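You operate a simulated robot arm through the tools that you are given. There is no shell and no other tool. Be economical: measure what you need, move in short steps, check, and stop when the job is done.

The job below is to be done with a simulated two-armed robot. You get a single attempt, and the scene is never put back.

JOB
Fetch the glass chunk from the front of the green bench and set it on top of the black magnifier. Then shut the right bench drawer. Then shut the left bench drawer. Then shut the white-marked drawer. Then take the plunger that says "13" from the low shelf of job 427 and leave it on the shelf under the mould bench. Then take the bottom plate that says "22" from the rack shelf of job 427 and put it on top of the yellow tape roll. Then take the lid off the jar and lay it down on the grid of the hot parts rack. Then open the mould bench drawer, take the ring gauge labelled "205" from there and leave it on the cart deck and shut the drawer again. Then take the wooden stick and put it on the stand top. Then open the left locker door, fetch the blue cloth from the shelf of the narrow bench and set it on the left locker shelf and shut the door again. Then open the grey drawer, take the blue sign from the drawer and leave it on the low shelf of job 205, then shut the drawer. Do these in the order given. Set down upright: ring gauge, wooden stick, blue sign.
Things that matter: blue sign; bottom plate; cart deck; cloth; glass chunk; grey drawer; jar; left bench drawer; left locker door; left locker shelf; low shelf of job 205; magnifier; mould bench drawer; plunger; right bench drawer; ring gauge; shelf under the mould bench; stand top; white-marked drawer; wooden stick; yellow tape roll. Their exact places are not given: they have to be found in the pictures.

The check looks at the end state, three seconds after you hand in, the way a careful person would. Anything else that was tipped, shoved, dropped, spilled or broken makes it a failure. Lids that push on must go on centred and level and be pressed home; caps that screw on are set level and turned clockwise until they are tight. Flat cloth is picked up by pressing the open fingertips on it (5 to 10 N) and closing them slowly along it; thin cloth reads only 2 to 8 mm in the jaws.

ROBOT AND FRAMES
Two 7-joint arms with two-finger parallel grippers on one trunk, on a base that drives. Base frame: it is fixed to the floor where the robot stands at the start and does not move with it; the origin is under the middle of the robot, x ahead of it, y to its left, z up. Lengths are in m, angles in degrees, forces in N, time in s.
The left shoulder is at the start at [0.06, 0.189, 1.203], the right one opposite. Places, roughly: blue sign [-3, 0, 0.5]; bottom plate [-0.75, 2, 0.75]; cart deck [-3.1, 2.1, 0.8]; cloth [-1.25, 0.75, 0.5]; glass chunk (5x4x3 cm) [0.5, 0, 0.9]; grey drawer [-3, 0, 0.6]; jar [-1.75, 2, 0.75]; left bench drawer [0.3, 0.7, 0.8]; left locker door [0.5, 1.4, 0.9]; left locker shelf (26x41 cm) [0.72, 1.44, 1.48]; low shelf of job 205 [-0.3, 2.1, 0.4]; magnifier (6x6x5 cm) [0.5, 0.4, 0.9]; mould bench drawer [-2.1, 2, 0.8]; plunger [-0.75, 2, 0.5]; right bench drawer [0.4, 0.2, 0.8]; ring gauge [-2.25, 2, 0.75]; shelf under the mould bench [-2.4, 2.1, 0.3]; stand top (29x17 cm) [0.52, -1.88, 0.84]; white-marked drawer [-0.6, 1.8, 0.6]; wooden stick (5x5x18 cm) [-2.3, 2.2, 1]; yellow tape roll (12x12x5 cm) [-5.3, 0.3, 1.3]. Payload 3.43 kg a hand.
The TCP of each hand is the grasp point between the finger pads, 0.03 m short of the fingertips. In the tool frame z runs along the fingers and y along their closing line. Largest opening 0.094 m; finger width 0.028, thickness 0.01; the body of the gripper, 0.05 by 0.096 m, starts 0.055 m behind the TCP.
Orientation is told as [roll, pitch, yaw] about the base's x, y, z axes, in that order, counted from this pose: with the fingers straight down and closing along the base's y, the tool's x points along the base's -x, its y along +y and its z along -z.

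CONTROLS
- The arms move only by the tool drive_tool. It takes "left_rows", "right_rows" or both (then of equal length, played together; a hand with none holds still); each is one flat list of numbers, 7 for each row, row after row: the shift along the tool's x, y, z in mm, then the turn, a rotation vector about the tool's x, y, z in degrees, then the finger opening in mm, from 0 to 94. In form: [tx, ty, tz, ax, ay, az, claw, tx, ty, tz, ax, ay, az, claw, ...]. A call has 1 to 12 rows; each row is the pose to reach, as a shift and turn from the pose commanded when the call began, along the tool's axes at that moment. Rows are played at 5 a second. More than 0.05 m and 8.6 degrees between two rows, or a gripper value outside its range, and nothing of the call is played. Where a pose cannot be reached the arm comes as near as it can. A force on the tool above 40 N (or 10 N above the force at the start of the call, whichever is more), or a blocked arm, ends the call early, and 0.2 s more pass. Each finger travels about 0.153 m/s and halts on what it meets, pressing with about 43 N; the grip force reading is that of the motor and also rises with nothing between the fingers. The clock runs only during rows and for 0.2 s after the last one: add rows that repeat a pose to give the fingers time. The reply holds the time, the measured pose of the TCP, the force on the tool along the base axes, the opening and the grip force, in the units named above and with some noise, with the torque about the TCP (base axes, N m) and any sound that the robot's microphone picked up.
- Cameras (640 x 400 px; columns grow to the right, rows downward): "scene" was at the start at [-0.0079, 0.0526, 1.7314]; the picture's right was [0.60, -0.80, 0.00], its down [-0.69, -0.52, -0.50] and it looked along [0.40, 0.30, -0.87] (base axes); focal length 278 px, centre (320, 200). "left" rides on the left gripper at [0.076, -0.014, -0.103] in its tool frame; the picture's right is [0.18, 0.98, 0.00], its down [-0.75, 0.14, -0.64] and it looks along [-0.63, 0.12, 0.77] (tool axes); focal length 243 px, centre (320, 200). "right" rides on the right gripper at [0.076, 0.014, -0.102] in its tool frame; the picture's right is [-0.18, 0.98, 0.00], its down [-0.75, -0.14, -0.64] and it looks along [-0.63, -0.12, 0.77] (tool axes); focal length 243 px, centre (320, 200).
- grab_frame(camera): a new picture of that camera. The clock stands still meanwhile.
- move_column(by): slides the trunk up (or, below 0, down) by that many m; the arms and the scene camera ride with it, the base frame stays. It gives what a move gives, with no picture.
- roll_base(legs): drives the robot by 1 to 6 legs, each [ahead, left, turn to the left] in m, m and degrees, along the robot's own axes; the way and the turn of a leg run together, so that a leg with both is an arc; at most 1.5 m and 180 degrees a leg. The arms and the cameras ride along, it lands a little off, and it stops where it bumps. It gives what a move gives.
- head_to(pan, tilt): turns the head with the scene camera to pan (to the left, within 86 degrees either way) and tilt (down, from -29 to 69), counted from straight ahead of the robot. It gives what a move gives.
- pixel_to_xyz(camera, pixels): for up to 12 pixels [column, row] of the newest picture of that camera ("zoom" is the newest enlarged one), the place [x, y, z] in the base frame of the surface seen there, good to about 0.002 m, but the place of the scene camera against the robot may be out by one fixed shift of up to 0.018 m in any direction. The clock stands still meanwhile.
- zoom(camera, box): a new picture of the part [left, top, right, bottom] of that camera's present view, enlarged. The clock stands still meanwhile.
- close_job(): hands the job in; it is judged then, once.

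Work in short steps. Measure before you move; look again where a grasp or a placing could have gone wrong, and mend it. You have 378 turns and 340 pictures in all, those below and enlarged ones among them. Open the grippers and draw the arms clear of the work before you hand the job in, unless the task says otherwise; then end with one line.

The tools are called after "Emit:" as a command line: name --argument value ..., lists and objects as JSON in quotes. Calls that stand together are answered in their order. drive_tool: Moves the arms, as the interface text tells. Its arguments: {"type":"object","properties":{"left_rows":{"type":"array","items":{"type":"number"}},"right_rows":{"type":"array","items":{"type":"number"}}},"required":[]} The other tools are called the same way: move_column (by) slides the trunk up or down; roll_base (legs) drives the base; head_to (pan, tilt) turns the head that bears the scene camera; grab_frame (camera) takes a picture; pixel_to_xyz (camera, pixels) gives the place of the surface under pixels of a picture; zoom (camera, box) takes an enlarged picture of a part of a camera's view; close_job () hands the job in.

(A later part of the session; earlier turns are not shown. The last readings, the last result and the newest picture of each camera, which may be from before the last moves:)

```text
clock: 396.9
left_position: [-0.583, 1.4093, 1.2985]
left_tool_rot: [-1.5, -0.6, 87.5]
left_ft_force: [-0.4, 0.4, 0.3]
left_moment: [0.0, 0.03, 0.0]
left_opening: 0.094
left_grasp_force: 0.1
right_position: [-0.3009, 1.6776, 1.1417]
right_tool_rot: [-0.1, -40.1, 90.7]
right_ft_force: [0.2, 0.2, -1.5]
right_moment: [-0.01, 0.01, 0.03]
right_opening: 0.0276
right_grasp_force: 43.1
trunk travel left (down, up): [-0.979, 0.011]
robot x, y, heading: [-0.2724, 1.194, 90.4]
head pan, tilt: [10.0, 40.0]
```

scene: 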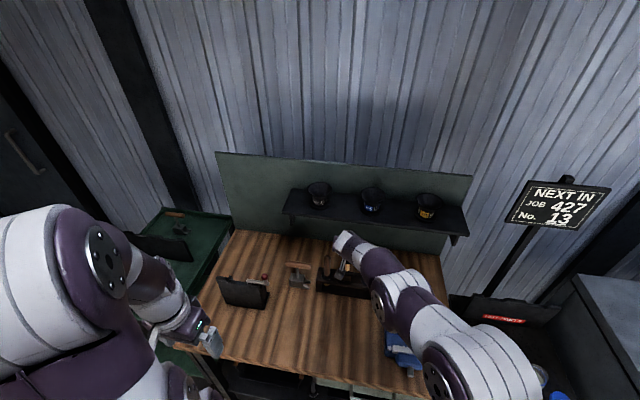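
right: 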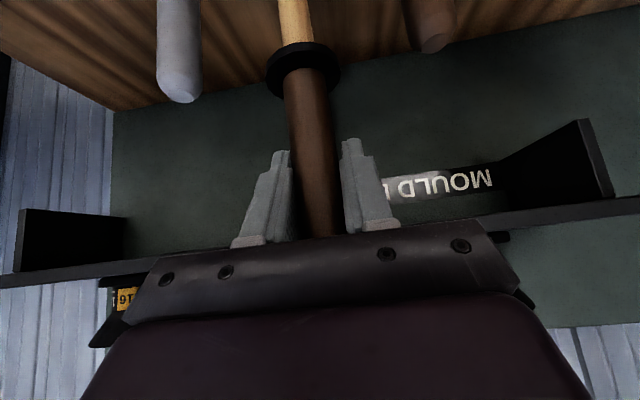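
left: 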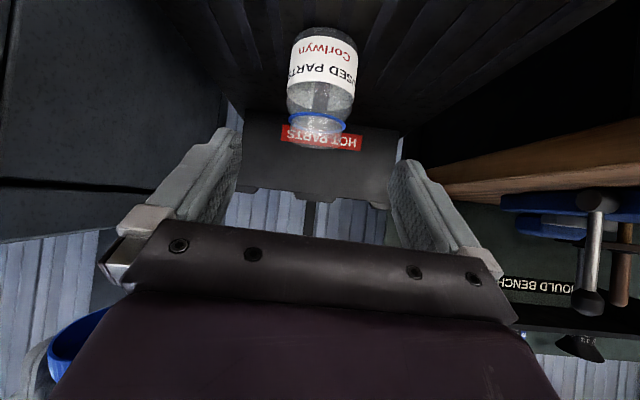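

I turn right 90° and look to the right (−y side).

Emit:
roll_base --legs '[[-0.15, 0, 0], [0, 0, -90.4]]'

Emit:
head_to --pan -65 --tilt 25

Emit:
grab_frame --camera "scene"

```text
clock: 402.1
left_position: [-0.0514, 1.356, 1.2992]
left_tool_rot: [-1.4, -0.7, -2.8]
left_ft_force: [-0.1, 1.2, -0.3]
left_moment: [0.01, 0.05, 0.04]
left_opening: 0.0942
left_grasp_force: 0.1
right_position: [0.2151, 1.0732, 1.1438]
right_tool_rot: [-0.1, -40.2, 0.4]
right_ft_force: [-0.2, 0.1, -0.2]
right_moment: [0.0, -0.02, -0.02]
right_opening: 0.0279
right_grasp_force: 42.7
trunk travel left (down, up): [-0.979, 0.011]
robot x, y, heading: [-0.2686, 1.0471, 0.2]
head pan, tilt: [10.0, 40.0]
```

```text
clock: 403.5
left_position: [-0.0512, 1.3557, 1.2982]
left_tool_rot: [-1.4, -0.6, -2.8]
left_ft_force: [0.6, -0.9, 0.3]
left_moment: [0.0, -0.01, -0.01]
left_opening: 0.0939
left_grasp_force: 0.1
right_position: [0.2139, 1.0727, 1.1414]
right_tool_rot: [-0.1, -40.2, 0.4]
right_ft_force: [-0.3, -0.5, -1.1]
right_moment: [-0.01, 0.01, 0.0]
right_opening: 0.0277
right_grasp_force: 43.0
trunk travel left (down, up): [-0.979, 0.011]
robot x, y, heading: [-0.2681, 1.0424, 0.3]
head pan, tilt: [-65.0, 25.0]
```

```text
183 pictures are left
```

scene: 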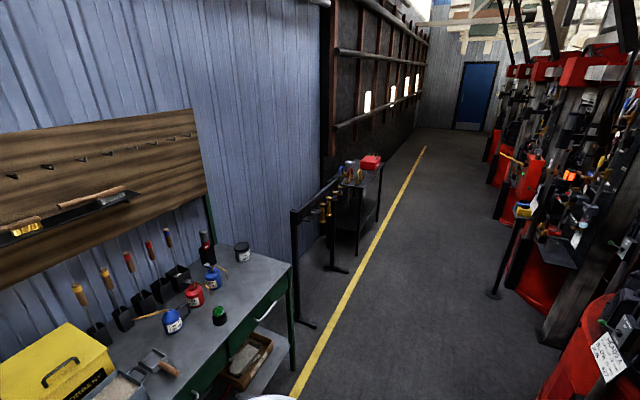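

I see the path along −y, with a pipe rack and a small dark table around (360,190). I measure key things.

Emit:
pixel_to_xyz --camera "scene" --pixels '[[360, 180], [370, 163], [350, 172], [310, 325], [335, 268], [492, 293], [505, 255], [550, 330], [600, 330], [330, 205], [300, 215], [430, 200]]'

Emit:
zoom --camera "scene" --box '[280, 130, 440, 290]'

```text
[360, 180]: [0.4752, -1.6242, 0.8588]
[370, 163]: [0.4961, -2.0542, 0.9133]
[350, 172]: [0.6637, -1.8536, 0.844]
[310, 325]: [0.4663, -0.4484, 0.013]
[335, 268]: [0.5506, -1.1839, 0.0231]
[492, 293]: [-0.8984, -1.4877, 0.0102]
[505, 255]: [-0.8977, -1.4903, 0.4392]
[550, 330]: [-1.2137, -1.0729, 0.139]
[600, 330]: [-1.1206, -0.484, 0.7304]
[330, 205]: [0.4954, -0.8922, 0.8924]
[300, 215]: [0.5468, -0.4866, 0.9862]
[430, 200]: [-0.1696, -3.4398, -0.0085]
```

```text
2.50 times, centred on (360, 210) of scene
```

zoom: 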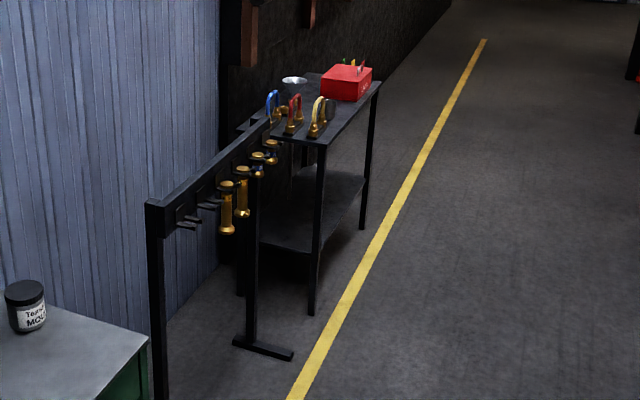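

Corridor is clear. I strafe right 2.8 m along x≈-0.27.

Emit:
roll_base --legs '[[0, -1.4, 0], [0, -1.4, 0]]'

Emit:
head_to --pan -5 --tilt 40

Emit:
grab_frame --camera "scene"

```text
clock: 417.1
left_position: [-0.0619, -1.4415, 1.299]
left_tool_rot: [-1.6, -0.5, -3.5]
left_ft_force: [-0.1, -0.6, -0.4]
left_moment: [-0.03, 0.02, 0.0]
left_opening: 0.0941
left_grasp_force: 0.1
right_position: [0.2012, -1.7262, 1.1427]
right_tool_rot: [-0.1, -40.2, -0.2]
right_ft_force: [0.4, 0.7, 0.0]
right_moment: [0.03, 0.01, -0.01]
right_opening: 0.0276
right_grasp_force: 42.8
trunk travel left (down, up): [-0.979, 0.011]
robot x, y, heading: [-0.2798, -1.7513, -0.4]
head pan, tilt: [-65.0, 25.0]
```

```text
clock: 418.4
left_position: [-0.0606, -1.4407, 1.2985]
left_tool_rot: [-1.4, -0.7, -3.4]
left_ft_force: [0.2, -0.5, -0.3]
left_moment: [-0.06, -0.01, 0.0]
left_opening: 0.0938
left_grasp_force: 0.0
right_position: [0.2018, -1.7268, 1.1418]
right_tool_rot: [-0.2, -40.2, -0.2]
right_ft_force: [0.2, 0.5, -0.8]
right_moment: [-0.01, -0.01, 0.01]
right_opening: 0.0276
right_grasp_force: 42.6
trunk travel left (down, up): [-0.979, 0.011]
robot x, y, heading: [-0.2809, -1.7486, -0.5]
head pan, tilt: [-5.0, 40.0]
```

```text
181 pictures are left
```

scene: 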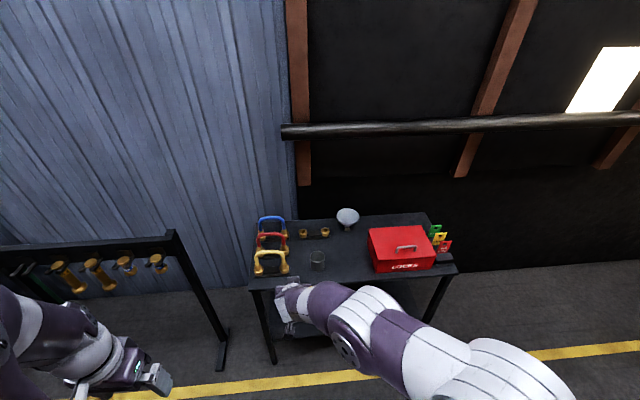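

The stand top holds bows, a glass, a cup and a red box; the free middle is at (345,255). I zoom and measure.

Emit:
zoom --camera "scene" --box '[230, 190, 470, 310]'

Emit:
pixel_to_xyz --camera "scene" --pixels '[[345, 255], [330, 268], [355, 240], [317, 268], [316, 255], [347, 225], [374, 268], [372, 230], [300, 260], [340, 275], [255, 280], [452, 268]]'

```text
2.67 times, centred on (350, 250) of scene
```

zoom: 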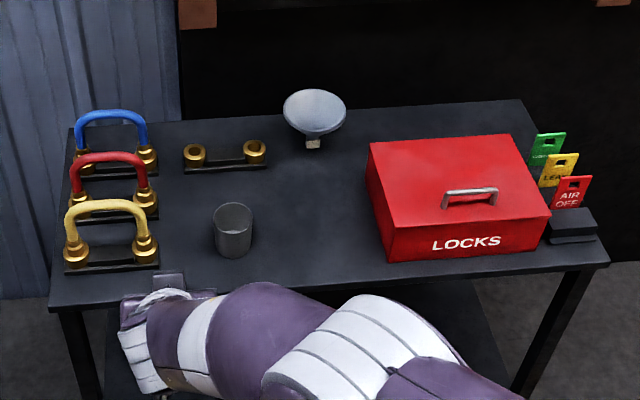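

```text
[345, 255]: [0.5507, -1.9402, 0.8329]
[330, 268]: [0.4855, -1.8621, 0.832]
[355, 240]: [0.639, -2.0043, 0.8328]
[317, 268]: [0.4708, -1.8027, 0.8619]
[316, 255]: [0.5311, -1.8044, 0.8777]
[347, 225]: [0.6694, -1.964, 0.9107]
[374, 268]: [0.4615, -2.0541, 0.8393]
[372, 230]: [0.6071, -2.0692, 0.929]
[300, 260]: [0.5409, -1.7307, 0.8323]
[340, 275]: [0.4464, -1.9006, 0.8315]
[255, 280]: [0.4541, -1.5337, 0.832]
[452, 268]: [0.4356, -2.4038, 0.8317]
```

The surface is z≈0.84 with free space around (0.52,-1.94). I look at the stick's lower end with the left camera.

Emit:
grab_frame --camera "left"

```text
179 pictures are left
```

left: 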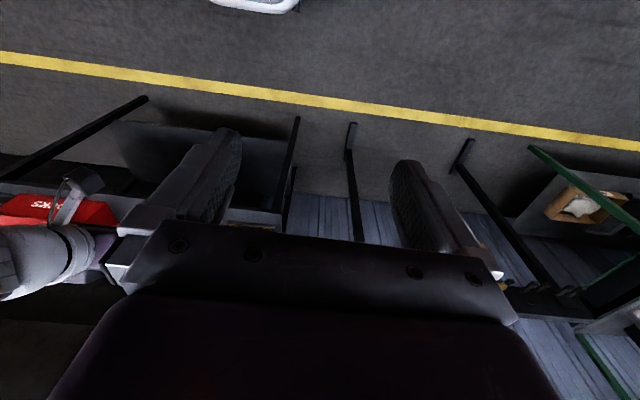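

I drive right 0.22 and ahead 0.22, bringing the stick in front of the free area.

Emit:
roll_base --legs '[[0, -0.22, 0.4], [0.22, 0, 0]]'

Emit:
grab_frame --camera "right"

Emit:
grab_frame --camera "scene"

```text
clock: 421.3
left_position: [0.1502, -1.6545, 1.2997]
left_tool_rot: [-1.4, -0.6, -2.8]
left_ft_force: [-0.8, 0.4, 0.5]
left_moment: [0.04, -0.01, 0.01]
left_opening: 0.0939
left_grasp_force: 0.1
right_position: [0.4152, -1.9369, 1.1441]
right_tool_rot: [-0.2, -40.4, 0.4]
right_ft_force: [0.4, 0.2, 0.9]
right_moment: [0.0, 0.0, -0.02]
right_opening: 0.0277
right_grasp_force: 42.6
trunk travel left (down, up): [-0.979, 0.011]
robot x, y, heading: [-0.0646, -1.9689, 0.4]
head pan, tilt: [-5.0, 40.0]
```

```text
178 pictures are left
```

right: 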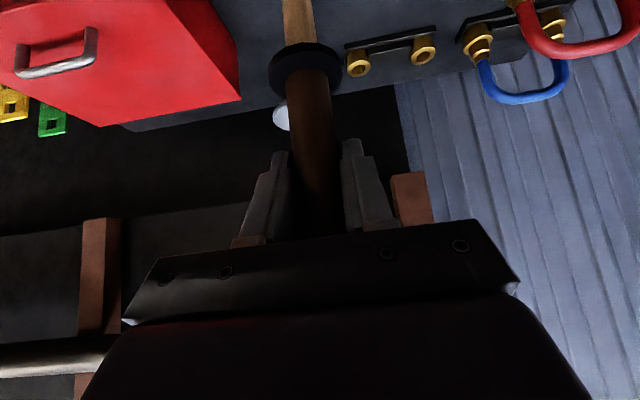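

```text
177 pictures are left
```

scene: 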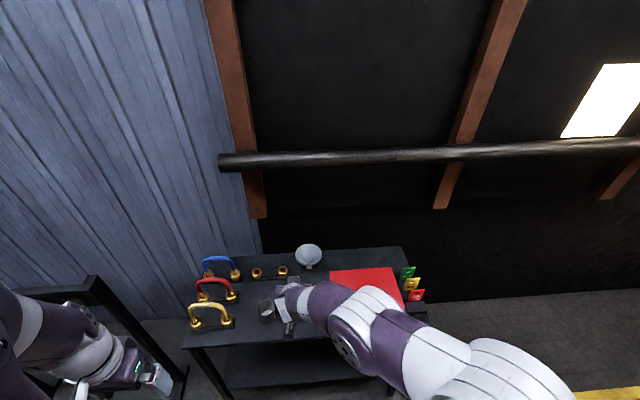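

I extend 105 mm forward, then lower to TCP z≈0.99.

Emit:
drive_tool --right_rows '[-27, -3, 23, 0, 0, 0, 15, -54, -6, 46, 0, 0, 0, 15, -80, -8, 68, 0, 0, 0, 15, -56, -8, 96, 0, 0, 0, 15, -32, -8, 125, 0, 0, 0, 15, -8, -8, 153, 0, 0, 0, 15, 12, -8, 176, 0, 0.4, 0, 15, 12, -8, 176, 0, 0.4, 0, 15]'

Emit:
grab_frame --camera "right"

Emit:
grab_frame --camera "scene"

```text
clock: 423.1
left_position: [0.1519, -1.6555, 1.3]
left_tool_rot: [-1.4, -0.6, -2.8]
left_ft_force: [0.2, 0.3, -0.8]
left_moment: [-0.02, -0.01, -0.01]
left_opening: 0.0941
left_grasp_force: 0.0
right_position: [0.5232, -1.9456, 1.0007]
right_tool_rot: [-0.2, -40.0, 0.4]
right_ft_force: [-0.1, -1.4, -0.3]
right_moment: [0.0, -0.03, -0.01]
right_opening: 0.0277
right_grasp_force: 42.9
trunk travel left (down, up): [-0.979, 0.011]
robot x, y, heading: [-0.0645, -1.9671, 0.2]
head pan, tilt: [-5.0, 40.0]
```

```text
176 pictures are left
```

right: 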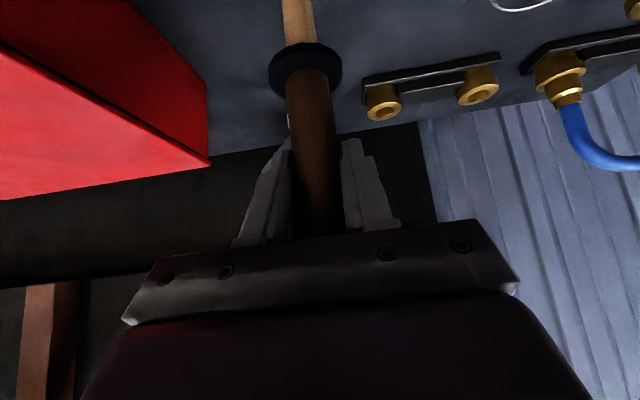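

```text
175 pictures are left
```

scene: 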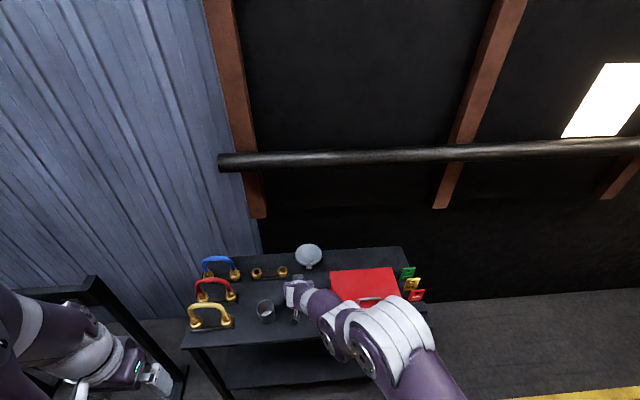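

I check that the stick hangs vertical by measuring points along it.

Emit:
pixel_to_xyz --camera "right" --pixels '[[316, 200], [314, 160], [311, 110], [309, 90], [306, 60], [299, 25], [298, 5], [292, 5], [306, 5]]'

```text
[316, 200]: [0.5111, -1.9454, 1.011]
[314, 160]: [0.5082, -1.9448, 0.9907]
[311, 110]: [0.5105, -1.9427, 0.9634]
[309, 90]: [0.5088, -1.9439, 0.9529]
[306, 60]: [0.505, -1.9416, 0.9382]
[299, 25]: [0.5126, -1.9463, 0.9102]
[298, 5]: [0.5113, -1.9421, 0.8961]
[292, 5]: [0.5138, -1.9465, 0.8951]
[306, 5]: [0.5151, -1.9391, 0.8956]
```

Vertical within noise. I lower in small steps until contact.

Emit:
drive_tool --right_rows '[6, 0, 7.6, 0, 0, 0, 15, 11, 0, 13, 0, 0, 0, 15, 13, 0, 15.5, 0, 0, 0, 15, 14.2, 0, 16.8, 0, 0, 0, 15, 15, 0, 17.8, 0, 0, 0, 15, 15, 0, 17.8, 0, 0, 0, 15]'

```text
clock: 424.5
left_position: [0.1533, -1.6562, 1.2993]
left_tool_rot: [-1.4, -0.6, -2.8]
left_ft_force: [0.2, -0.2, -0.2]
left_moment: [0.0, 0.01, 0.01]
left_opening: 0.0941
left_grasp_force: 0.2
right_position: [0.5234, -1.9461, 0.9775]
right_tool_rot: [0.0, -39.8, 0.4]
right_ft_force: [-0.7, 0.5, -1.3]
right_moment: [0.0, -0.02, 0.0]
right_opening: 0.0278
right_grasp_force: 43.0
trunk travel left (down, up): [-0.979, 0.011]
robot x, y, heading: [-0.0655, -1.9666, 0.6]
head pan, tilt: [-5.0, 40.0]
```

Emit:
drive_tool --right_rows '[1, 0, 1.1, 0, 0, 0, 15, 1.9, 0, 2.3, 0, 0, 0, 15, 2.6, 0, 3, 0, 0, 0, 15, 2.6, 0, 3, 0, 0, 0, 15]'

```text
clock: 425.5
left_position: [0.1523, -1.6549, 1.299]
left_tool_rot: [-1.3, -0.7, -2.9]
left_ft_force: [-0.1, -0.2, -0.2]
left_moment: [-0.01, -0.01, 0.02]
left_opening: 0.0939
left_grasp_force: 0.1
right_position: [0.5234, -1.9459, 0.9727]
right_tool_rot: [-0.1, -39.8, 0.4]
right_ft_force: [-0.4, 0.6, -1.2]
right_moment: [0.02, 0.0, 0.02]
right_opening: 0.0274
right_grasp_force: 42.7
trunk travel left (down, up): [-0.979, 0.011]
robot x, y, heading: [-0.0656, -1.9641, 0.4]
head pan, tilt: [-5.0, 40.0]
```

No contact yet; I continue millimetre-wise.

Emit:
drive_tool --right_rows '[1.3, 0, 1.5, 0, 0, 0, 15, 2.6, 0, 3.1, 0, 0, 0, 15, 3.9, 0, 4.6, 0, 0, 0, 15, 5.2, 0, 6.1, 0, 0, 0, 15, 5.2, 0, 6.1, 0, 0, 0, 15]'

```text
clock: 426.7
left_position: [0.1491, -1.6553, 1.301]
left_tool_rot: [-1.4, -0.8, -2.8]
left_ft_force: [-0.5, -0.4, -0.3]
left_moment: [-0.03, -0.03, 0.02]
left_opening: 0.0941
left_grasp_force: 0.0
right_position: [0.5229, -1.945, 0.9695]
right_tool_rot: [0.2, -40.3, 0.3]
right_ft_force: [1.0, -0.5, 31.6]
right_moment: [-0.11, -0.03, 0.0]
right_opening: 0.0279
right_grasp_force: 43.3
trunk travel left (down, up): [-0.979, 0.011]
robot x, y, heading: [-0.0643, -1.9642, 0.4]
head pan, tilt: [-5.0, 40.0]
```

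Contact at 0.9695. I relieve 3.5 mm, open just slightly (34 mm), and see whether it stands.

Emit:
drive_tool --right_rows '[-2.2, 0, -2.7, 0, 0, 0, 15, -2.2, 0, -2.7, 0, 0, 0, 30, -2.2, 0, -2.7, 0, 0, 0, 34, -2.2, 0, -2.7, 0, 0, 0, 34, -2.2, 0, -2.7, 0, 0, 0, 34]'

Emit:
grab_frame --camera "right"

Emit:
pixel_to_xyz --camera "right" --pixels '[[316, 200], [314, 160], [311, 110], [306, 60], [299, 25], [298, 5]]'

```text
clock: 427.9
left_position: [0.1537, -1.6543, 1.299]
left_tool_rot: [-1.4, -0.5, -2.8]
left_ft_force: [0.5, -0.3, -0.5]
left_moment: [-0.01, 0.01, -0.02]
left_opening: 0.0937
left_grasp_force: 0.1
right_position: [0.5235, -1.9465, 0.9686]
right_tool_rot: [0.0, -39.8, 0.4]
right_ft_force: [-0.4, -0.1, 0.2]
right_moment: [-0.03, -0.04, -0.02]
right_opening: 0.0338
right_grasp_force: 0.1
trunk travel left (down, up): [-0.979, 0.011]
robot x, y, heading: [-0.0656, -1.9672, 0.4]
head pan, tilt: [-5.0, 40.0]
```

```text
174 pictures are left
```

right: 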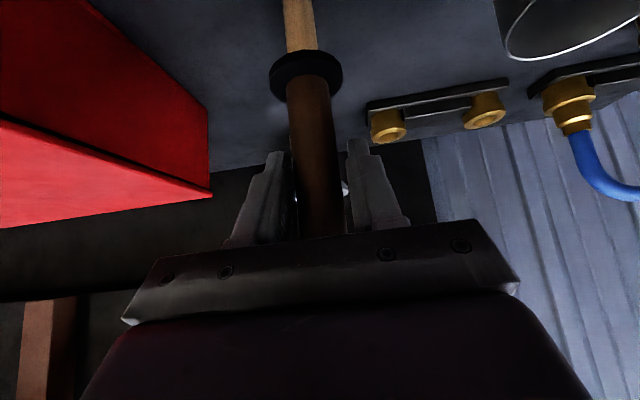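

```text
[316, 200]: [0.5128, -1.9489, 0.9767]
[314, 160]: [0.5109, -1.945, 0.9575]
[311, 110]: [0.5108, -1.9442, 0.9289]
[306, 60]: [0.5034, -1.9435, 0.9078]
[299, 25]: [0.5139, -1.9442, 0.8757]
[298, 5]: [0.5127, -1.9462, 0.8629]
```

It stands free between the pads. I open further to 50 mm, wait a second, and check again.

Emit:
drive_tool --right_rows '[0, 0, 0, 0, 0, 0, 42, 0, 0, 0, 0, 0, 0, 50, 0, 0, 0, 0, 0, 0, 50, 0, 0, 0, 0, 0, 0, 50, 0, 0, 0, 0, 0, 0, 50, 0, 0, 0, 0, 0, 0, 50, 0, 0, 0, 0, 0, 0, 50]'

Emit:
grab_frame --camera "right"

```text
clock: 429.5
left_position: [0.1536, -1.6554, 1.2995]
left_tool_rot: [-1.4, -0.5, -2.9]
left_ft_force: [-1.1, -1.0, -0.5]
left_moment: [0.0, -0.03, -0.02]
left_opening: 0.0941
left_grasp_force: 0.1
right_position: [0.5221, -1.9466, 0.9685]
right_tool_rot: [-0.1, -39.8, 0.4]
right_ft_force: [0.2, 0.4, 0.3]
right_moment: [0.02, 0.02, -0.01]
right_opening: 0.05
right_grasp_force: 0.0
trunk travel left (down, up): [-0.979, 0.011]
robot x, y, heading: [-0.064, -1.9651, 0.2]
head pan, tilt: [-5.0, 40.0]
```

```text
173 pictures are left
```

right: 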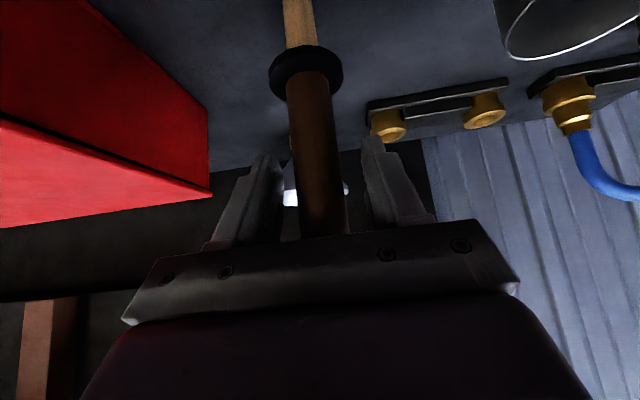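

It stays upright. I withdraw straight back along the fingers slowly.

Emit:
drive_tool --right_rows '[0, 0, -12, 0, 0, 0, 50, 0, 0, -25, 0, 0, 0, 50, 0, 0, -40, 0, 0, 0, 50, 0, 0, -60, 0, 0, 0, 50, 0, 0, -85, 0, 0, 0, 50, 0, 0, -115, 0, 0, 0, 50, 0, 0, -150, 0, 0, 0, 50, 0, 0, -190, 0, 0, 0, 50]'

Emit:
grab_frame --camera "right"

Emit:
grab_frame --camera "scene"

```text
clock: 431.3
left_position: [0.1511, -1.656, 1.2987]
left_tool_rot: [-1.3, -0.7, -2.8]
left_ft_force: [-0.5, 0.9, -0.5]
left_moment: [0.02, 0.02, 0.01]
left_opening: 0.0942
left_grasp_force: 0.1
right_position: [0.3996, -1.9481, 1.1138]
right_tool_rot: [-0.1, -39.9, 0.4]
right_ft_force: [0.2, -0.2, 0.0]
right_moment: [0.02, -0.02, -0.02]
right_opening: 0.0499
right_grasp_force: 0.0
trunk travel left (down, up): [-0.979, 0.011]
robot x, y, heading: [-0.0659, -1.9656, 0.2]
head pan, tilt: [-5.0, 40.0]
```

```text
172 pictures are left
```

right: 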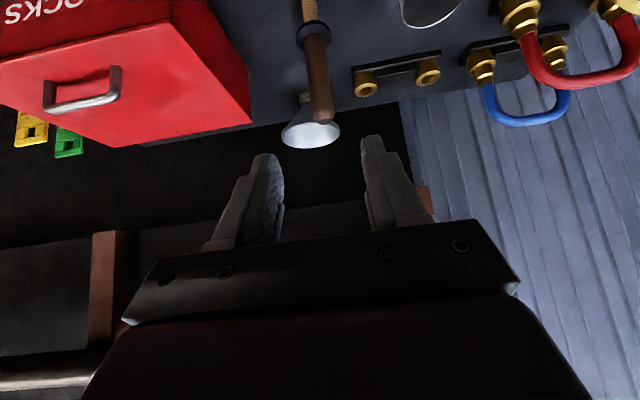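

```text
171 pictures are left
```

scene: 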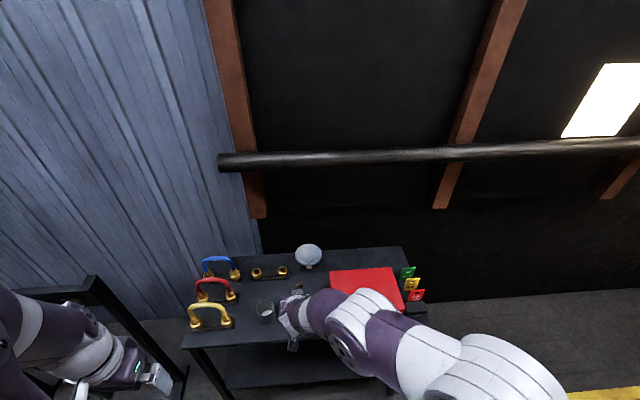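

The stick stands upright. Next the left locker: I back off and strafe left 3.1 m to the lockers.

Emit:
roll_base --legs '[[-0.22, 0, 0], [0, 1.45, 0], [0, 1.45, 0]]'

Emit:
head_to --pan 20 --tilt 15

Emit:
grab_frame --camera "scene"

```text
clock: 446.6
left_position: [-0.0732, 1.2441, 1.2994]
left_tool_rot: [-1.4, -0.6, -2.5]
left_ft_force: [-0.1, 0.1, -0.5]
left_moment: [-0.02, -0.01, 0.0]
left_opening: 0.0941
left_grasp_force: 0.0
right_position: [0.1757, 0.9548, 1.114]
right_tool_rot: [-0.2, -39.7, 0.5]
right_ft_force: [0.3, -0.5, 0.0]
right_moment: [0.01, -0.01, 0.0]
right_opening: 0.0504
right_grasp_force: 0.0
trunk travel left (down, up): [-0.979, 0.011]
robot x, y, heading: [-0.2921, 0.9312, 0.3]
head pan, tilt: [-5.0, 40.0]
```

```text
clock: 447.5
left_position: [-0.0725, 1.2449, 1.2992]
left_tool_rot: [-1.5, -0.7, -2.6]
left_ft_force: [-0.6, -0.3, 0.0]
left_moment: [0.01, -0.03, 0.0]
left_opening: 0.0941
left_grasp_force: 0.1
right_position: [0.174, 0.9558, 1.1148]
right_tool_rot: [-0.2, -39.8, 0.6]
right_ft_force: [0.4, -1.0, -1.0]
right_moment: [0.0, 0.02, -0.02]
right_opening: 0.0498
right_grasp_force: 0.0
trunk travel left (down, up): [-0.979, 0.011]
robot x, y, heading: [-0.2929, 0.9399, 0.4]
head pan, tilt: [20.0, 15.0]
```

```text
170 pictures are left
```

scene: 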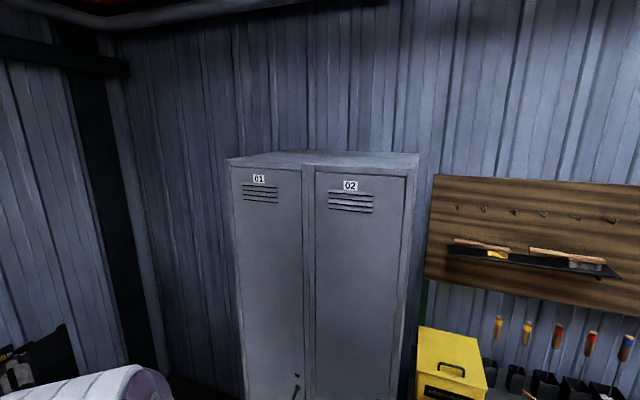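

Locker 01 is the left one, its handle at the right edge (295,390). I tilt down and measure.

Emit:
pixel_to_xyz --camera "scene" --pixels '[[236, 200], [300, 200], [240, 170], [304, 175], [318, 200], [404, 200], [270, 300]]'

Emit:
head_to --pan 25 --tilt 45

Emit:
grab_frame --camera "scene"

```text
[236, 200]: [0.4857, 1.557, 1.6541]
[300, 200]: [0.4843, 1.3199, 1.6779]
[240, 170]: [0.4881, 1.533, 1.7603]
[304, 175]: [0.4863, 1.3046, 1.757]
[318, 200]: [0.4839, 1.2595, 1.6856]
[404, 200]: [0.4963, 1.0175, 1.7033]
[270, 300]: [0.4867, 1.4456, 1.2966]
```

```text
clock: 448.4
left_position: [-0.0746, 1.2461, 1.2995]
left_tool_rot: [-1.4, -0.5, -2.6]
left_ft_force: [0.0, 0.0, -0.1]
left_moment: [0.02, 0.02, 0.01]
left_opening: 0.094
left_grasp_force: 0.0
right_position: [0.1751, 0.956, 1.1131]
right_tool_rot: [-0.1, -39.9, 0.4]
right_ft_force: [-0.5, 0.5, -0.2]
right_moment: [0.01, 0.02, 0.0]
right_opening: 0.05
right_grasp_force: 0.0
trunk travel left (down, up): [-0.979, 0.011]
robot x, y, heading: [-0.2913, 0.9355, 0.5]
head pan, tilt: [25.0, 45.0]
```

```text
169 pictures are left
```

scene: 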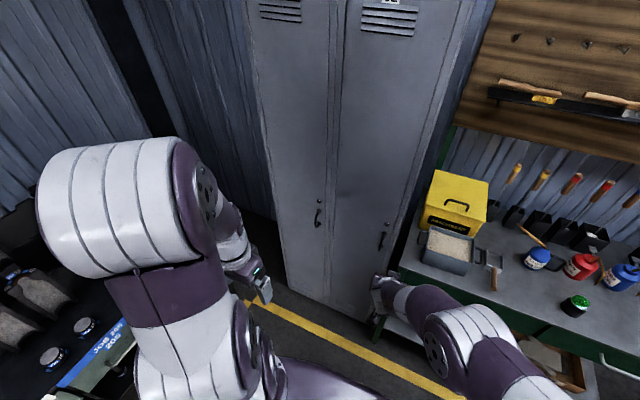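

The left door's handle is at (318,217). I zoom and measure.

Emit:
zoom --camera "scene" --box '[280, 180, 360, 240]'

Emit:
pixel_to_xyz --camera "zoom" --pixels '[[305, 265], [300, 290], [303, 320], [310, 345], [320, 240], [318, 165], [280, 290], [370, 290], [330, 300]]'

```text
6.67 times, centred on (320, 210) of scene
```

zoom: 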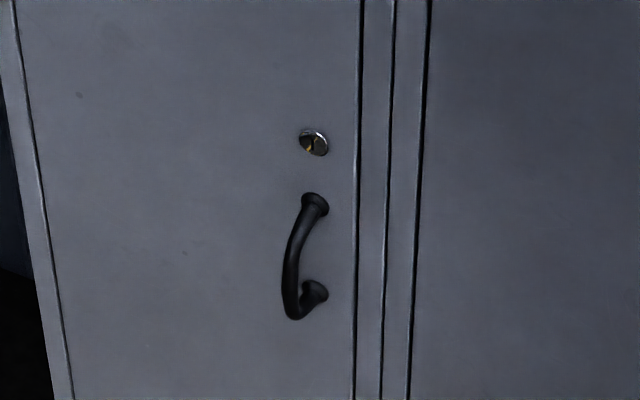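

```text
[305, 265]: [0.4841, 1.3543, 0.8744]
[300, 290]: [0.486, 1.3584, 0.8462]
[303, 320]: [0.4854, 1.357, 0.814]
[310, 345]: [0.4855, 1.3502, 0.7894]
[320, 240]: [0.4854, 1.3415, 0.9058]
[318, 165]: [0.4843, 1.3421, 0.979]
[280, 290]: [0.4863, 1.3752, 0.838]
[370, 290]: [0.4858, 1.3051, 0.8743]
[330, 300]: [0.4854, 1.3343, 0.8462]
```

Emit:
pixel_to_xyz --camera "zoom" --pixels '[[315, 205], [303, 225], [294, 250], [289, 275], [290, 295], [298, 310], [315, 292], [288, 285]]'

```text
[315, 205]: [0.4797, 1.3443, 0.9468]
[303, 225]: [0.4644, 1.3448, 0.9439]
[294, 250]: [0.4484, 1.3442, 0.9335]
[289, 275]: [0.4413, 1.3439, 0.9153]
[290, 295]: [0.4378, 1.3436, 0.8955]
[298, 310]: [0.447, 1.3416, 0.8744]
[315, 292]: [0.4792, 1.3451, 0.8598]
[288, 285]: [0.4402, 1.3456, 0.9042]
```

Handle: vertical bar at about (0.440,1.344), z 0.87–0.95. I lower the trunk 0.2, strafe left 0.27 and shift the right hand 118 mm left.

Emit:
move_column --by -0.2

Emit:
roll_base --legs '[[0, 0.27, 0]]'

Emit:
drive_tool --right_rows '[0, 30, 0, 0, 0, 0, 60, 0, 60, 0, 0, 0, 0, 60, 0, 90, 0, 0, 0, 0, 60, 0, 118, 0, 0, 0, 0, 60]' --left_rows '[20, 0, -10, 0, 0, 0, 94, 40, 0, -20, 0, 0, 0, 94, 60, 0, -30, 0, 0, 0, 94, 60, 0, -30, 0, 0, 0, 94]'

Emit:
grab_frame --camera "right"

```text
clock: 450.6
left_position: [-0.0725, 1.2447, 1.0981]
left_tool_rot: [-1.4, -0.5, -2.6]
left_ft_force: [0.1, 0.3, 0.0]
left_moment: [0.04, 0.01, 0.0]
left_opening: 0.0939
left_grasp_force: 0.0
right_position: [0.1744, 0.956, 0.9146]
right_tool_rot: [-0.1, -39.8, 0.5]
right_ft_force: [0.6, -0.9, -0.2]
right_moment: [-0.01, 0.05, 0.02]
right_opening: 0.0501
right_grasp_force: 0.0
trunk travel left (down, up): [-0.779, 0.211]
robot x, y, heading: [-0.2878, 0.9342, 0.4]
head pan, tilt: [25.0, 45.0]
```

```text
clock: 452.5
left_position: [-0.0775, 1.5132, 1.0987]
left_tool_rot: [-1.4, -0.6, -2.4]
left_ft_force: [0.3, -0.2, -0.1]
left_moment: [-0.01, 0.0, 0.01]
left_opening: 0.0939
left_grasp_force: 0.0
right_position: [0.1724, 1.2235, 0.913]
right_tool_rot: [-0.1, -39.8, 0.8]
right_ft_force: [0.2, 0.2, -0.4]
right_moment: [0.01, 0.01, 0.03]
right_opening: 0.0499
right_grasp_force: 0.2
trunk travel left (down, up): [-0.779, 0.211]
robot x, y, heading: [-0.2961, 1.2037, 0.6]
head pan, tilt: [25.0, 45.0]
```

```text
clock: 453.5
left_position: [-0.1341, 1.5211, 1.1281]
left_tool_rot: [-1.7, -0.5, -2.5]
left_ft_force: [-0.9, 0.5, 0.1]
left_moment: [-0.01, -0.01, -0.03]
left_opening: 0.094
left_grasp_force: 0.0
left hand out of reach, approached as far as the arm can: row 3, 4
right_position: [0.171, 1.343, 0.9124]
right_tool_rot: [-0.1, -39.8, 0.7]
right_ft_force: [-0.1, 0.7, -0.1]
right_moment: [0.03, -0.02, -0.02]
right_opening: 0.0598
right_grasp_force: 0.1
trunk travel left (down, up): [-0.779, 0.211]
robot x, y, heading: [-0.2916, 1.203, 0.6]
head pan, tilt: [25.0, 45.0]
```

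```text
167 pictures are left
```

right: 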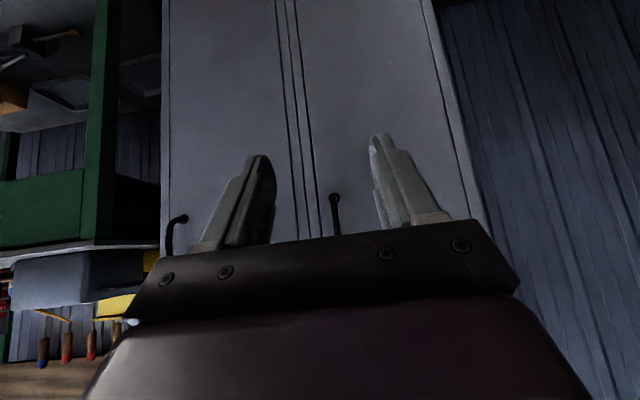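

The handle shows at (335,212). I drive 0.18 ahead and measure.

Emit:
roll_base --legs '[[0.18, 0, 0]]'

Emit:
grab_frame --camera "right"

```text
clock: 455.0
left_position: [0.0453, 1.5219, 1.1272]
left_tool_rot: [-1.7, -0.4, -2.3]
left_ft_force: [0.2, -0.4, -1.6]
left_moment: [0.02, 0.02, -0.03]
left_opening: 0.0942
left_grasp_force: 0.0
right_position: [0.3509, 1.3452, 0.9128]
right_tool_rot: [-0.1, -39.8, 0.8]
right_ft_force: [0.5, 0.2, 0.1]
right_moment: [-0.02, -0.03, 0.01]
right_opening: 0.0601
right_grasp_force: 0.1
trunk travel left (down, up): [-0.779, 0.211]
robot x, y, heading: [-0.1117, 1.2025, 0.7]
head pan, tilt: [25.0, 45.0]
```

```text
166 pictures are left
```

right: 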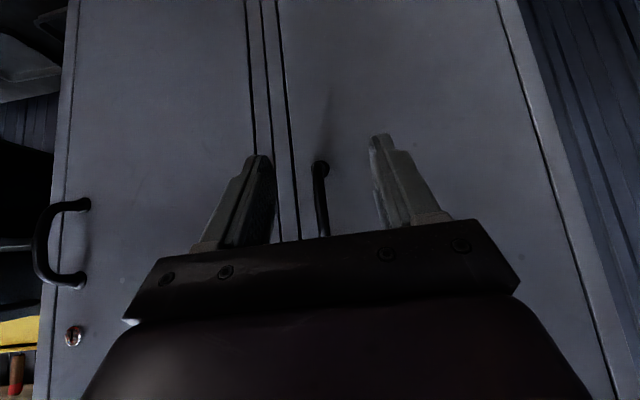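

Emit:
pixel_to_xyz --camera "right" --pixels '[[321, 168], [320, 185], [321, 200], [322, 220], [323, 232], [300, 150], [340, 140]]'

```text
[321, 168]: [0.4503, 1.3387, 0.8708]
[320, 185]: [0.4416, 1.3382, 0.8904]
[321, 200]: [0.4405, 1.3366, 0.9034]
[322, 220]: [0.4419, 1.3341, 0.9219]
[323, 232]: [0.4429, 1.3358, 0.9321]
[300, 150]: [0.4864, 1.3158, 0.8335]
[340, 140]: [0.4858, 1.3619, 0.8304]
```

Bar at (0.446,1.336). I advance 95 mm horizontally and close on it.

Emit:
drive_tool --right_rows '[-24, -4, 20, 0, 0, 0, 50, -48, -8, 40, 0, 0, 0, 45, -73, -9, 61, 0, 0, 0, 45, -73, -9, 61, 0, 0, 0, 30, -73, -9, 61, 0, 0, 0, 12, -73, -9, 61, 0, 0, 0, 3, -73, -9, 61, 0, 0, 0, 3]'

Emit:
grab_frame --camera "right"

```text
clock: 456.6
left_position: [0.046, 1.5213, 1.1287]
left_tool_rot: [-1.5, -0.4, -2.4]
left_ft_force: [-0.3, 0.9, 0.4]
left_moment: [-0.02, -0.03, 0.03]
left_opening: 0.0942
left_grasp_force: 0.1
right_position: [0.4465, 1.3353, 0.9131]
right_tool_rot: [-0.1, -39.8, 0.6]
right_ft_force: [-0.5, -13.0, 0.2]
right_moment: [0.17, -0.07, -0.04]
right_opening: 0.0156
right_grasp_force: 44.9
trunk travel left (down, up): [-0.779, 0.211]
robot x, y, heading: [-0.1143, 1.2006, 0.7]
head pan, tilt: [25.0, 45.0]
```

```text
165 pictures are left
```

right: 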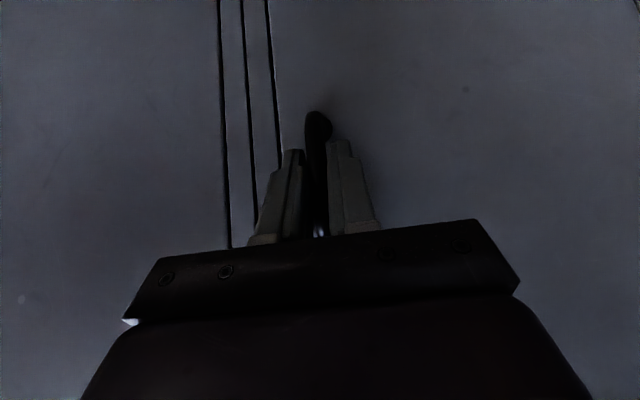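

Gripped. I pull the door open along its arc (hinge at y≈1.56) to about 30°, turning the hand with it.

Emit:
drive_tool --right_rows '[7.5, 2, -6.2, 1.6, 0, 1.9, 3, 15, 4.3, -12.4, 3.2, 0, 3.8, 3, 22, 7.3, -18.5, 4.8, 0, 5.8, 3, 29.4, 10.3, -24.5, 6.4, 0, 7.7, 3, 36.5, 14, -30.4, 8, 0, 9.6, 3, 43.5, 18, -36.2, 9.6, 0, 11.5, 3, 57, 27.2, -47.5, 12.8, 0, 15.4, 3, 69.8, 37.9, -58.2, 16, 0, 19.2, 3, 81.9, 50, -68.2, 19.2, 0, 23, 3]'

Emit:
grab_frame --camera "scene"

```text
clock: 458.6
left_position: [0.0435, 1.5225, 1.129]
left_tool_rot: [-1.6, -0.5, -2.2]
left_ft_force: [0.0, 0.4, 0.4]
left_moment: [0.0, -0.01, 0.01]
left_opening: 0.094
left_grasp_force: 0.1
right_position: [0.3373, 1.3859, 0.9125]
right_tool_rot: [-0.2, -39.9, -29.2]
right_ft_force: [-6.2, -7.8, -0.8]
right_moment: [0.37, 0.66, -0.09]
right_opening: 0.0155
right_grasp_force: 45.1
trunk travel left (down, up): [-0.779, 0.211]
robot x, y, heading: [-0.1118, 1.2027, 0.7]
head pan, tilt: [25.0, 45.0]
```

```text
164 pictures are left
```

scene: 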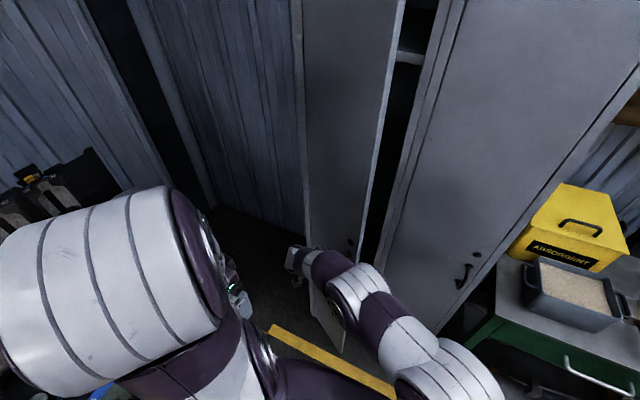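

The door is at 30° with small forces. I continue the arc to about 55° with only a little turn.

Emit:
drive_tool --right_rows '[8.5, 3, -7, 1, 0, 1.2, 3, 17, 6.5, -14, 2, 0, 2.4, 3, 25, 10.5, -21, 3, 0, 3.6, 3, 33.6, 14.6, -28, 4, 0, 4.8, 3, 45, 22, -38, 5, 0, 6, 3, 57, 30.5, -47.5, 5, 0, 6, 3, 68, 39.8, -56.8, 5, 0, 6, 3]'

Emit:
grab_frame --camera "scene"

```text
clock: 459.6
left_position: [0.0494, 1.5274, 1.1256]
left_tool_rot: [-1.7, -0.3, -2.3]
left_ft_force: [0.0, 0.4, 0.0]
left_moment: [0.0, -0.04, 0.02]
left_opening: 0.0943
left_grasp_force: 0.1
right_position: [0.3164, 1.3995, 0.9218]
right_tool_rot: [2.1, -39.6, -35.0]
right_ft_force: [28.2, 29.3, -10.6]
right_moment: [-0.13, 0.69, 0.19]
right_opening: 0.0266
right_grasp_force: 19.9
right hand out of reach, approached as far as the arm can: row 2, 3, 4
trunk travel left (down, up): [-0.779, 0.211]
robot x, y, heading: [-0.1088, 1.2047, 0.7]
head pan, tilt: [25.0, 45.0]
stopped in row 4 (right hand): the force on the tool passed its limit at 46 N (the readings are from after the stop); the commanded pose is now the measured one
```

```text
163 pictures are left
```

scene: 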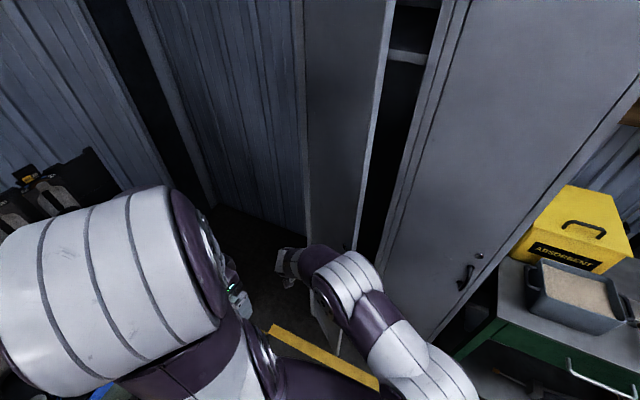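

The jaws are being pried; I release the handle and pull the hand back.

Emit:
drive_tool --right_rows '[0, 0, 0, 0, 0, 0, 40, 0, 0, 0, 0, 0, 0, 55, 0, -5, -25, 0, 0, 0, 60, 0, -10, -60, 0, 0, 0, 60, 0, -30, -95, 0, 0, -6, 60, 0, -60, -120, 0, 0, -12, 60]'

Emit:
grab_frame --camera "scene"

Emit:
grab_frame --camera "right"

```text
clock: 461.0
left_position: [0.0466, 1.5257, 1.127]
left_tool_rot: [-1.6, -0.5, -2.4]
left_ft_force: [-0.3, -0.3, 0.2]
left_moment: [-0.01, 0.01, -0.03]
left_opening: 0.094
left_grasp_force: 0.1
right_position: [0.2113, 1.3688, 1.0035]
right_tool_rot: [-8.5, -39.2, -19.4]
right_ft_force: [-0.6, 0.8, -0.1]
right_moment: [-0.01, 0.02, 0.0]
right_opening: 0.0599
right_grasp_force: 0.2
right hand out of reach, approached as far as the arm can: row 3, 4, 5, 6
trunk travel left (down, up): [-0.779, 0.211]
robot x, y, heading: [-0.1112, 1.2057, 0.8]
head pan, tilt: [25.0, 45.0]
```

```text
162 pictures are left
```

scene: 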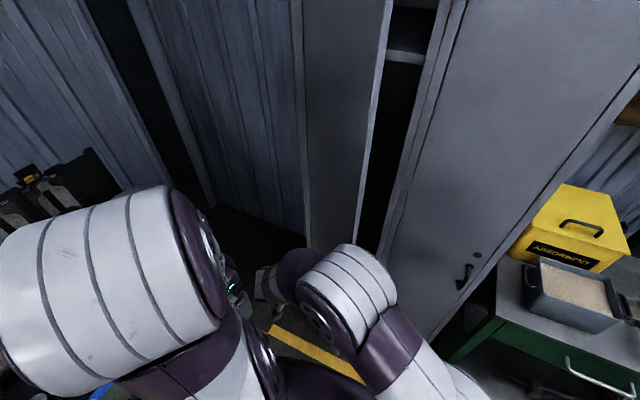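

```text
161 pictures are left
```

right: 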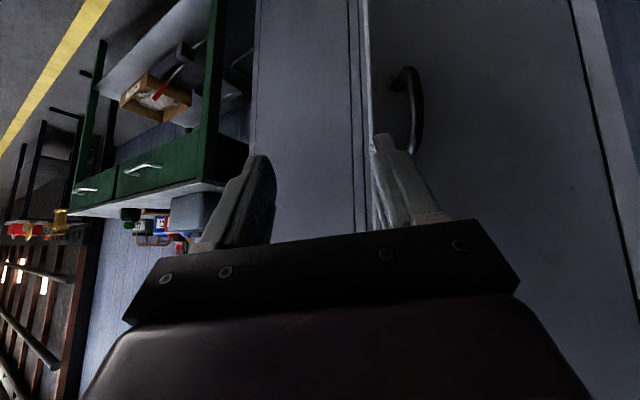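

The door is at ~40°. I straighten the closed hand to the right of the door's edge to push it open from inside.

Emit:
drive_tool --right_rows '[0, -35, 0, -5, 0, -4, 30, 0, -70, 5, -10, 0, -7.5, 0, -15, -70, 45, -15, 0, -11, 0, -32, -68, 88, -20.8, 0, -15, 0, -48, -64, 128, -20.8, 0, -15, 0, -48, -64, 128, -20.8, 0, -15, 0]'

Emit:
grab_frame --camera "right"

```text
clock: 462.4
left_position: [0.0472, 1.5248, 1.1278]
left_tool_rot: [-1.5, -0.5, -2.3]
left_ft_force: [0.2, 0.2, -0.3]
left_moment: [-0.02, 0.01, 0.0]
left_opening: 0.094
left_grasp_force: 0.1
right_position: [0.2905, 1.2557, 0.9433]
right_tool_rot: [0.7, -38.1, -0.6]
right_ft_force: [-0.1, 0.0, -0.1]
right_moment: [0.01, 0.02, -0.01]
right_opening: 0.0
right_grasp_force: 33.2
trunk travel left (down, up): [-0.779, 0.211]
robot x, y, heading: [-0.1119, 1.2032, 0.8]
head pan, tilt: [25.0, 45.0]
```

```text
160 pictures are left
```

right: 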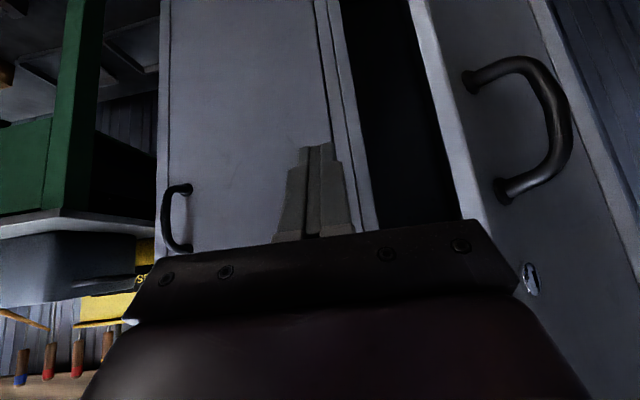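

Emit:
pixel_to_xyz --camera "right" --pixels '[[440, 100], [455, 180], [330, 100], [355, 100], [360, 200], [395, 150], [425, 30]]'

```text
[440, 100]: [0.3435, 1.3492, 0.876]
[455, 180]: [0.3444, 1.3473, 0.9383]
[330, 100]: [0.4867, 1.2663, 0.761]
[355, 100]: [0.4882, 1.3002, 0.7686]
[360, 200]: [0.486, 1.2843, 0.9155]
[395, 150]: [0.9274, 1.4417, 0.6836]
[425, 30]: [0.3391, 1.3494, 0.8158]
```

Door edge at (0.344,1.348), frame at y 1.30. I insert the closed hand in the gap and then sweep left by strafing the base.

Emit:
drive_tool --right_rows '[-24, 8, 19, 0, 0, 0, 0, -48, 15, 37, 0, 0, 0, 0, -71, 20, 56, 0, 0, 0, 0]'

Emit:
roll_base --legs '[[0, 0.12, 0]]'

Emit:
grab_frame --camera "right"

Emit:
grab_frame --camera "scene"

```text
clock: 463.2
left_position: [0.0471, 1.5245, 1.1295]
left_tool_rot: [-1.6, -0.4, -2.3]
left_ft_force: [0.6, 0.5, -0.7]
left_moment: [-0.02, 0.01, -0.03]
left_opening: 0.0941
left_grasp_force: 0.1
right_position: [0.3815, 1.2752, 0.9406]
right_tool_rot: [0.8, -38.0, -0.3]
right_ft_force: [-0.2, 0.0, 0.9]
right_moment: [0.0, 0.02, 0.02]
right_opening: 0.0
right_grasp_force: 33.2
trunk travel left (down, up): [-0.779, 0.211]
robot x, y, heading: [-0.1069, 1.2083, 0.6]
head pan, tilt: [25.0, 45.0]
```

```text
clock: 464.4
left_position: [0.0459, 1.6418, 1.1269]
left_tool_rot: [-1.6, -0.4, -2.4]
left_ft_force: [0.9, 0.0, 0.3]
left_moment: [-0.04, -0.01, 0.0]
left_opening: 0.0941
left_grasp_force: 0.0
right_position: [0.3791, 1.3937, 0.9418]
right_tool_rot: [0.7, -38.0, -0.5]
right_ft_force: [0.3, 0.0, 0.1]
right_moment: [0.02, -0.01, 0.0]
right_opening: 0.0
right_grasp_force: 32.9
trunk travel left (down, up): [-0.779, 0.211]
robot x, y, heading: [-0.113, 1.3237, 0.5]
head pan, tilt: [25.0, 45.0]
```

```text
159 pictures are left
```

right: 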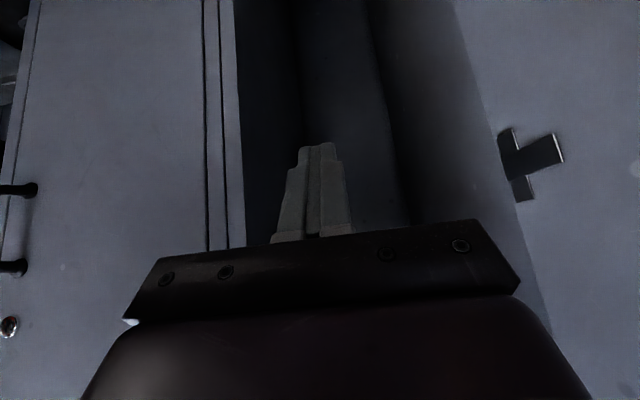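

```text
158 pictures are left
```

scene: 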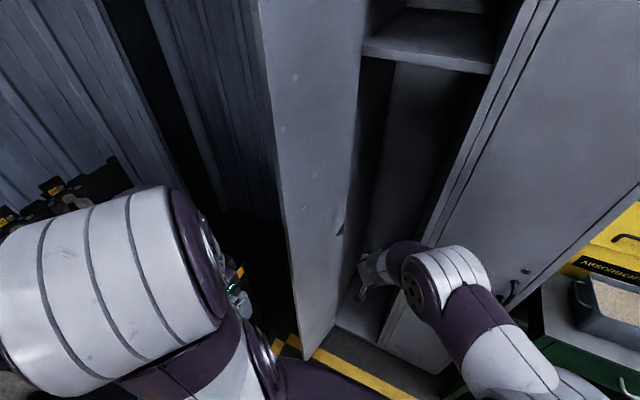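

The door swings open (~70°) and the shelf is visible. I strafe another 0.1 left.

Emit:
roll_base --legs '[[0, 0.1, 0]]'

Emit:
grab_frame --camera "scene"

Emit:
pixel_to_xyz --camera "right" --pixels '[[600, 60], [540, 60], [600, 200], [500, 60], [450, 100], [225, 100]]'

```text
clock: 465.6
left_position: [0.0439, 1.7419, 1.128]
left_tool_rot: [-1.6, -0.6, -2.5]
left_ft_force: [0.3, 0.1, -0.4]
left_moment: [-0.03, -0.03, -0.02]
left_opening: 0.094
left_grasp_force: 0.0
right_position: [0.3789, 1.4913, 0.9418]
right_tool_rot: [0.6, -38.0, -0.6]
right_ft_force: [0.3, 0.2, 0.0]
right_moment: [0.01, 0.0, -0.01]
right_opening: 0.0
right_grasp_force: 32.7
trunk travel left (down, up): [-0.779, 0.211]
robot x, y, heading: [-0.1149, 1.4245, 0.4]
head pan, tilt: [25.0, 45.0]
```

```text
157 pictures are left
```

scene: 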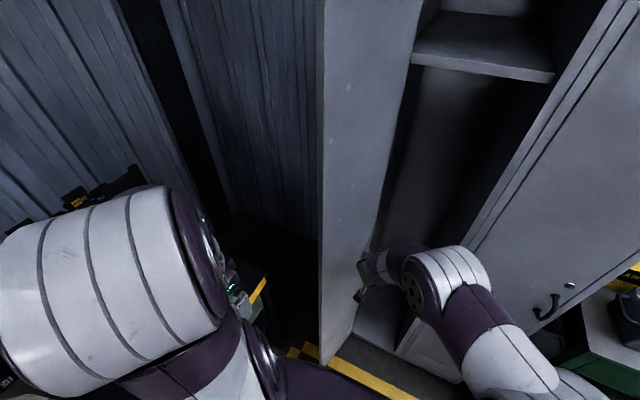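

```text
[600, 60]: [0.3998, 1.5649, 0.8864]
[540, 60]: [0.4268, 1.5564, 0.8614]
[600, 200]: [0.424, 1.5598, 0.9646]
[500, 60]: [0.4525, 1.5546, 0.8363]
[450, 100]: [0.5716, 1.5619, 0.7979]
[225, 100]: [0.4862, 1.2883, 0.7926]
```

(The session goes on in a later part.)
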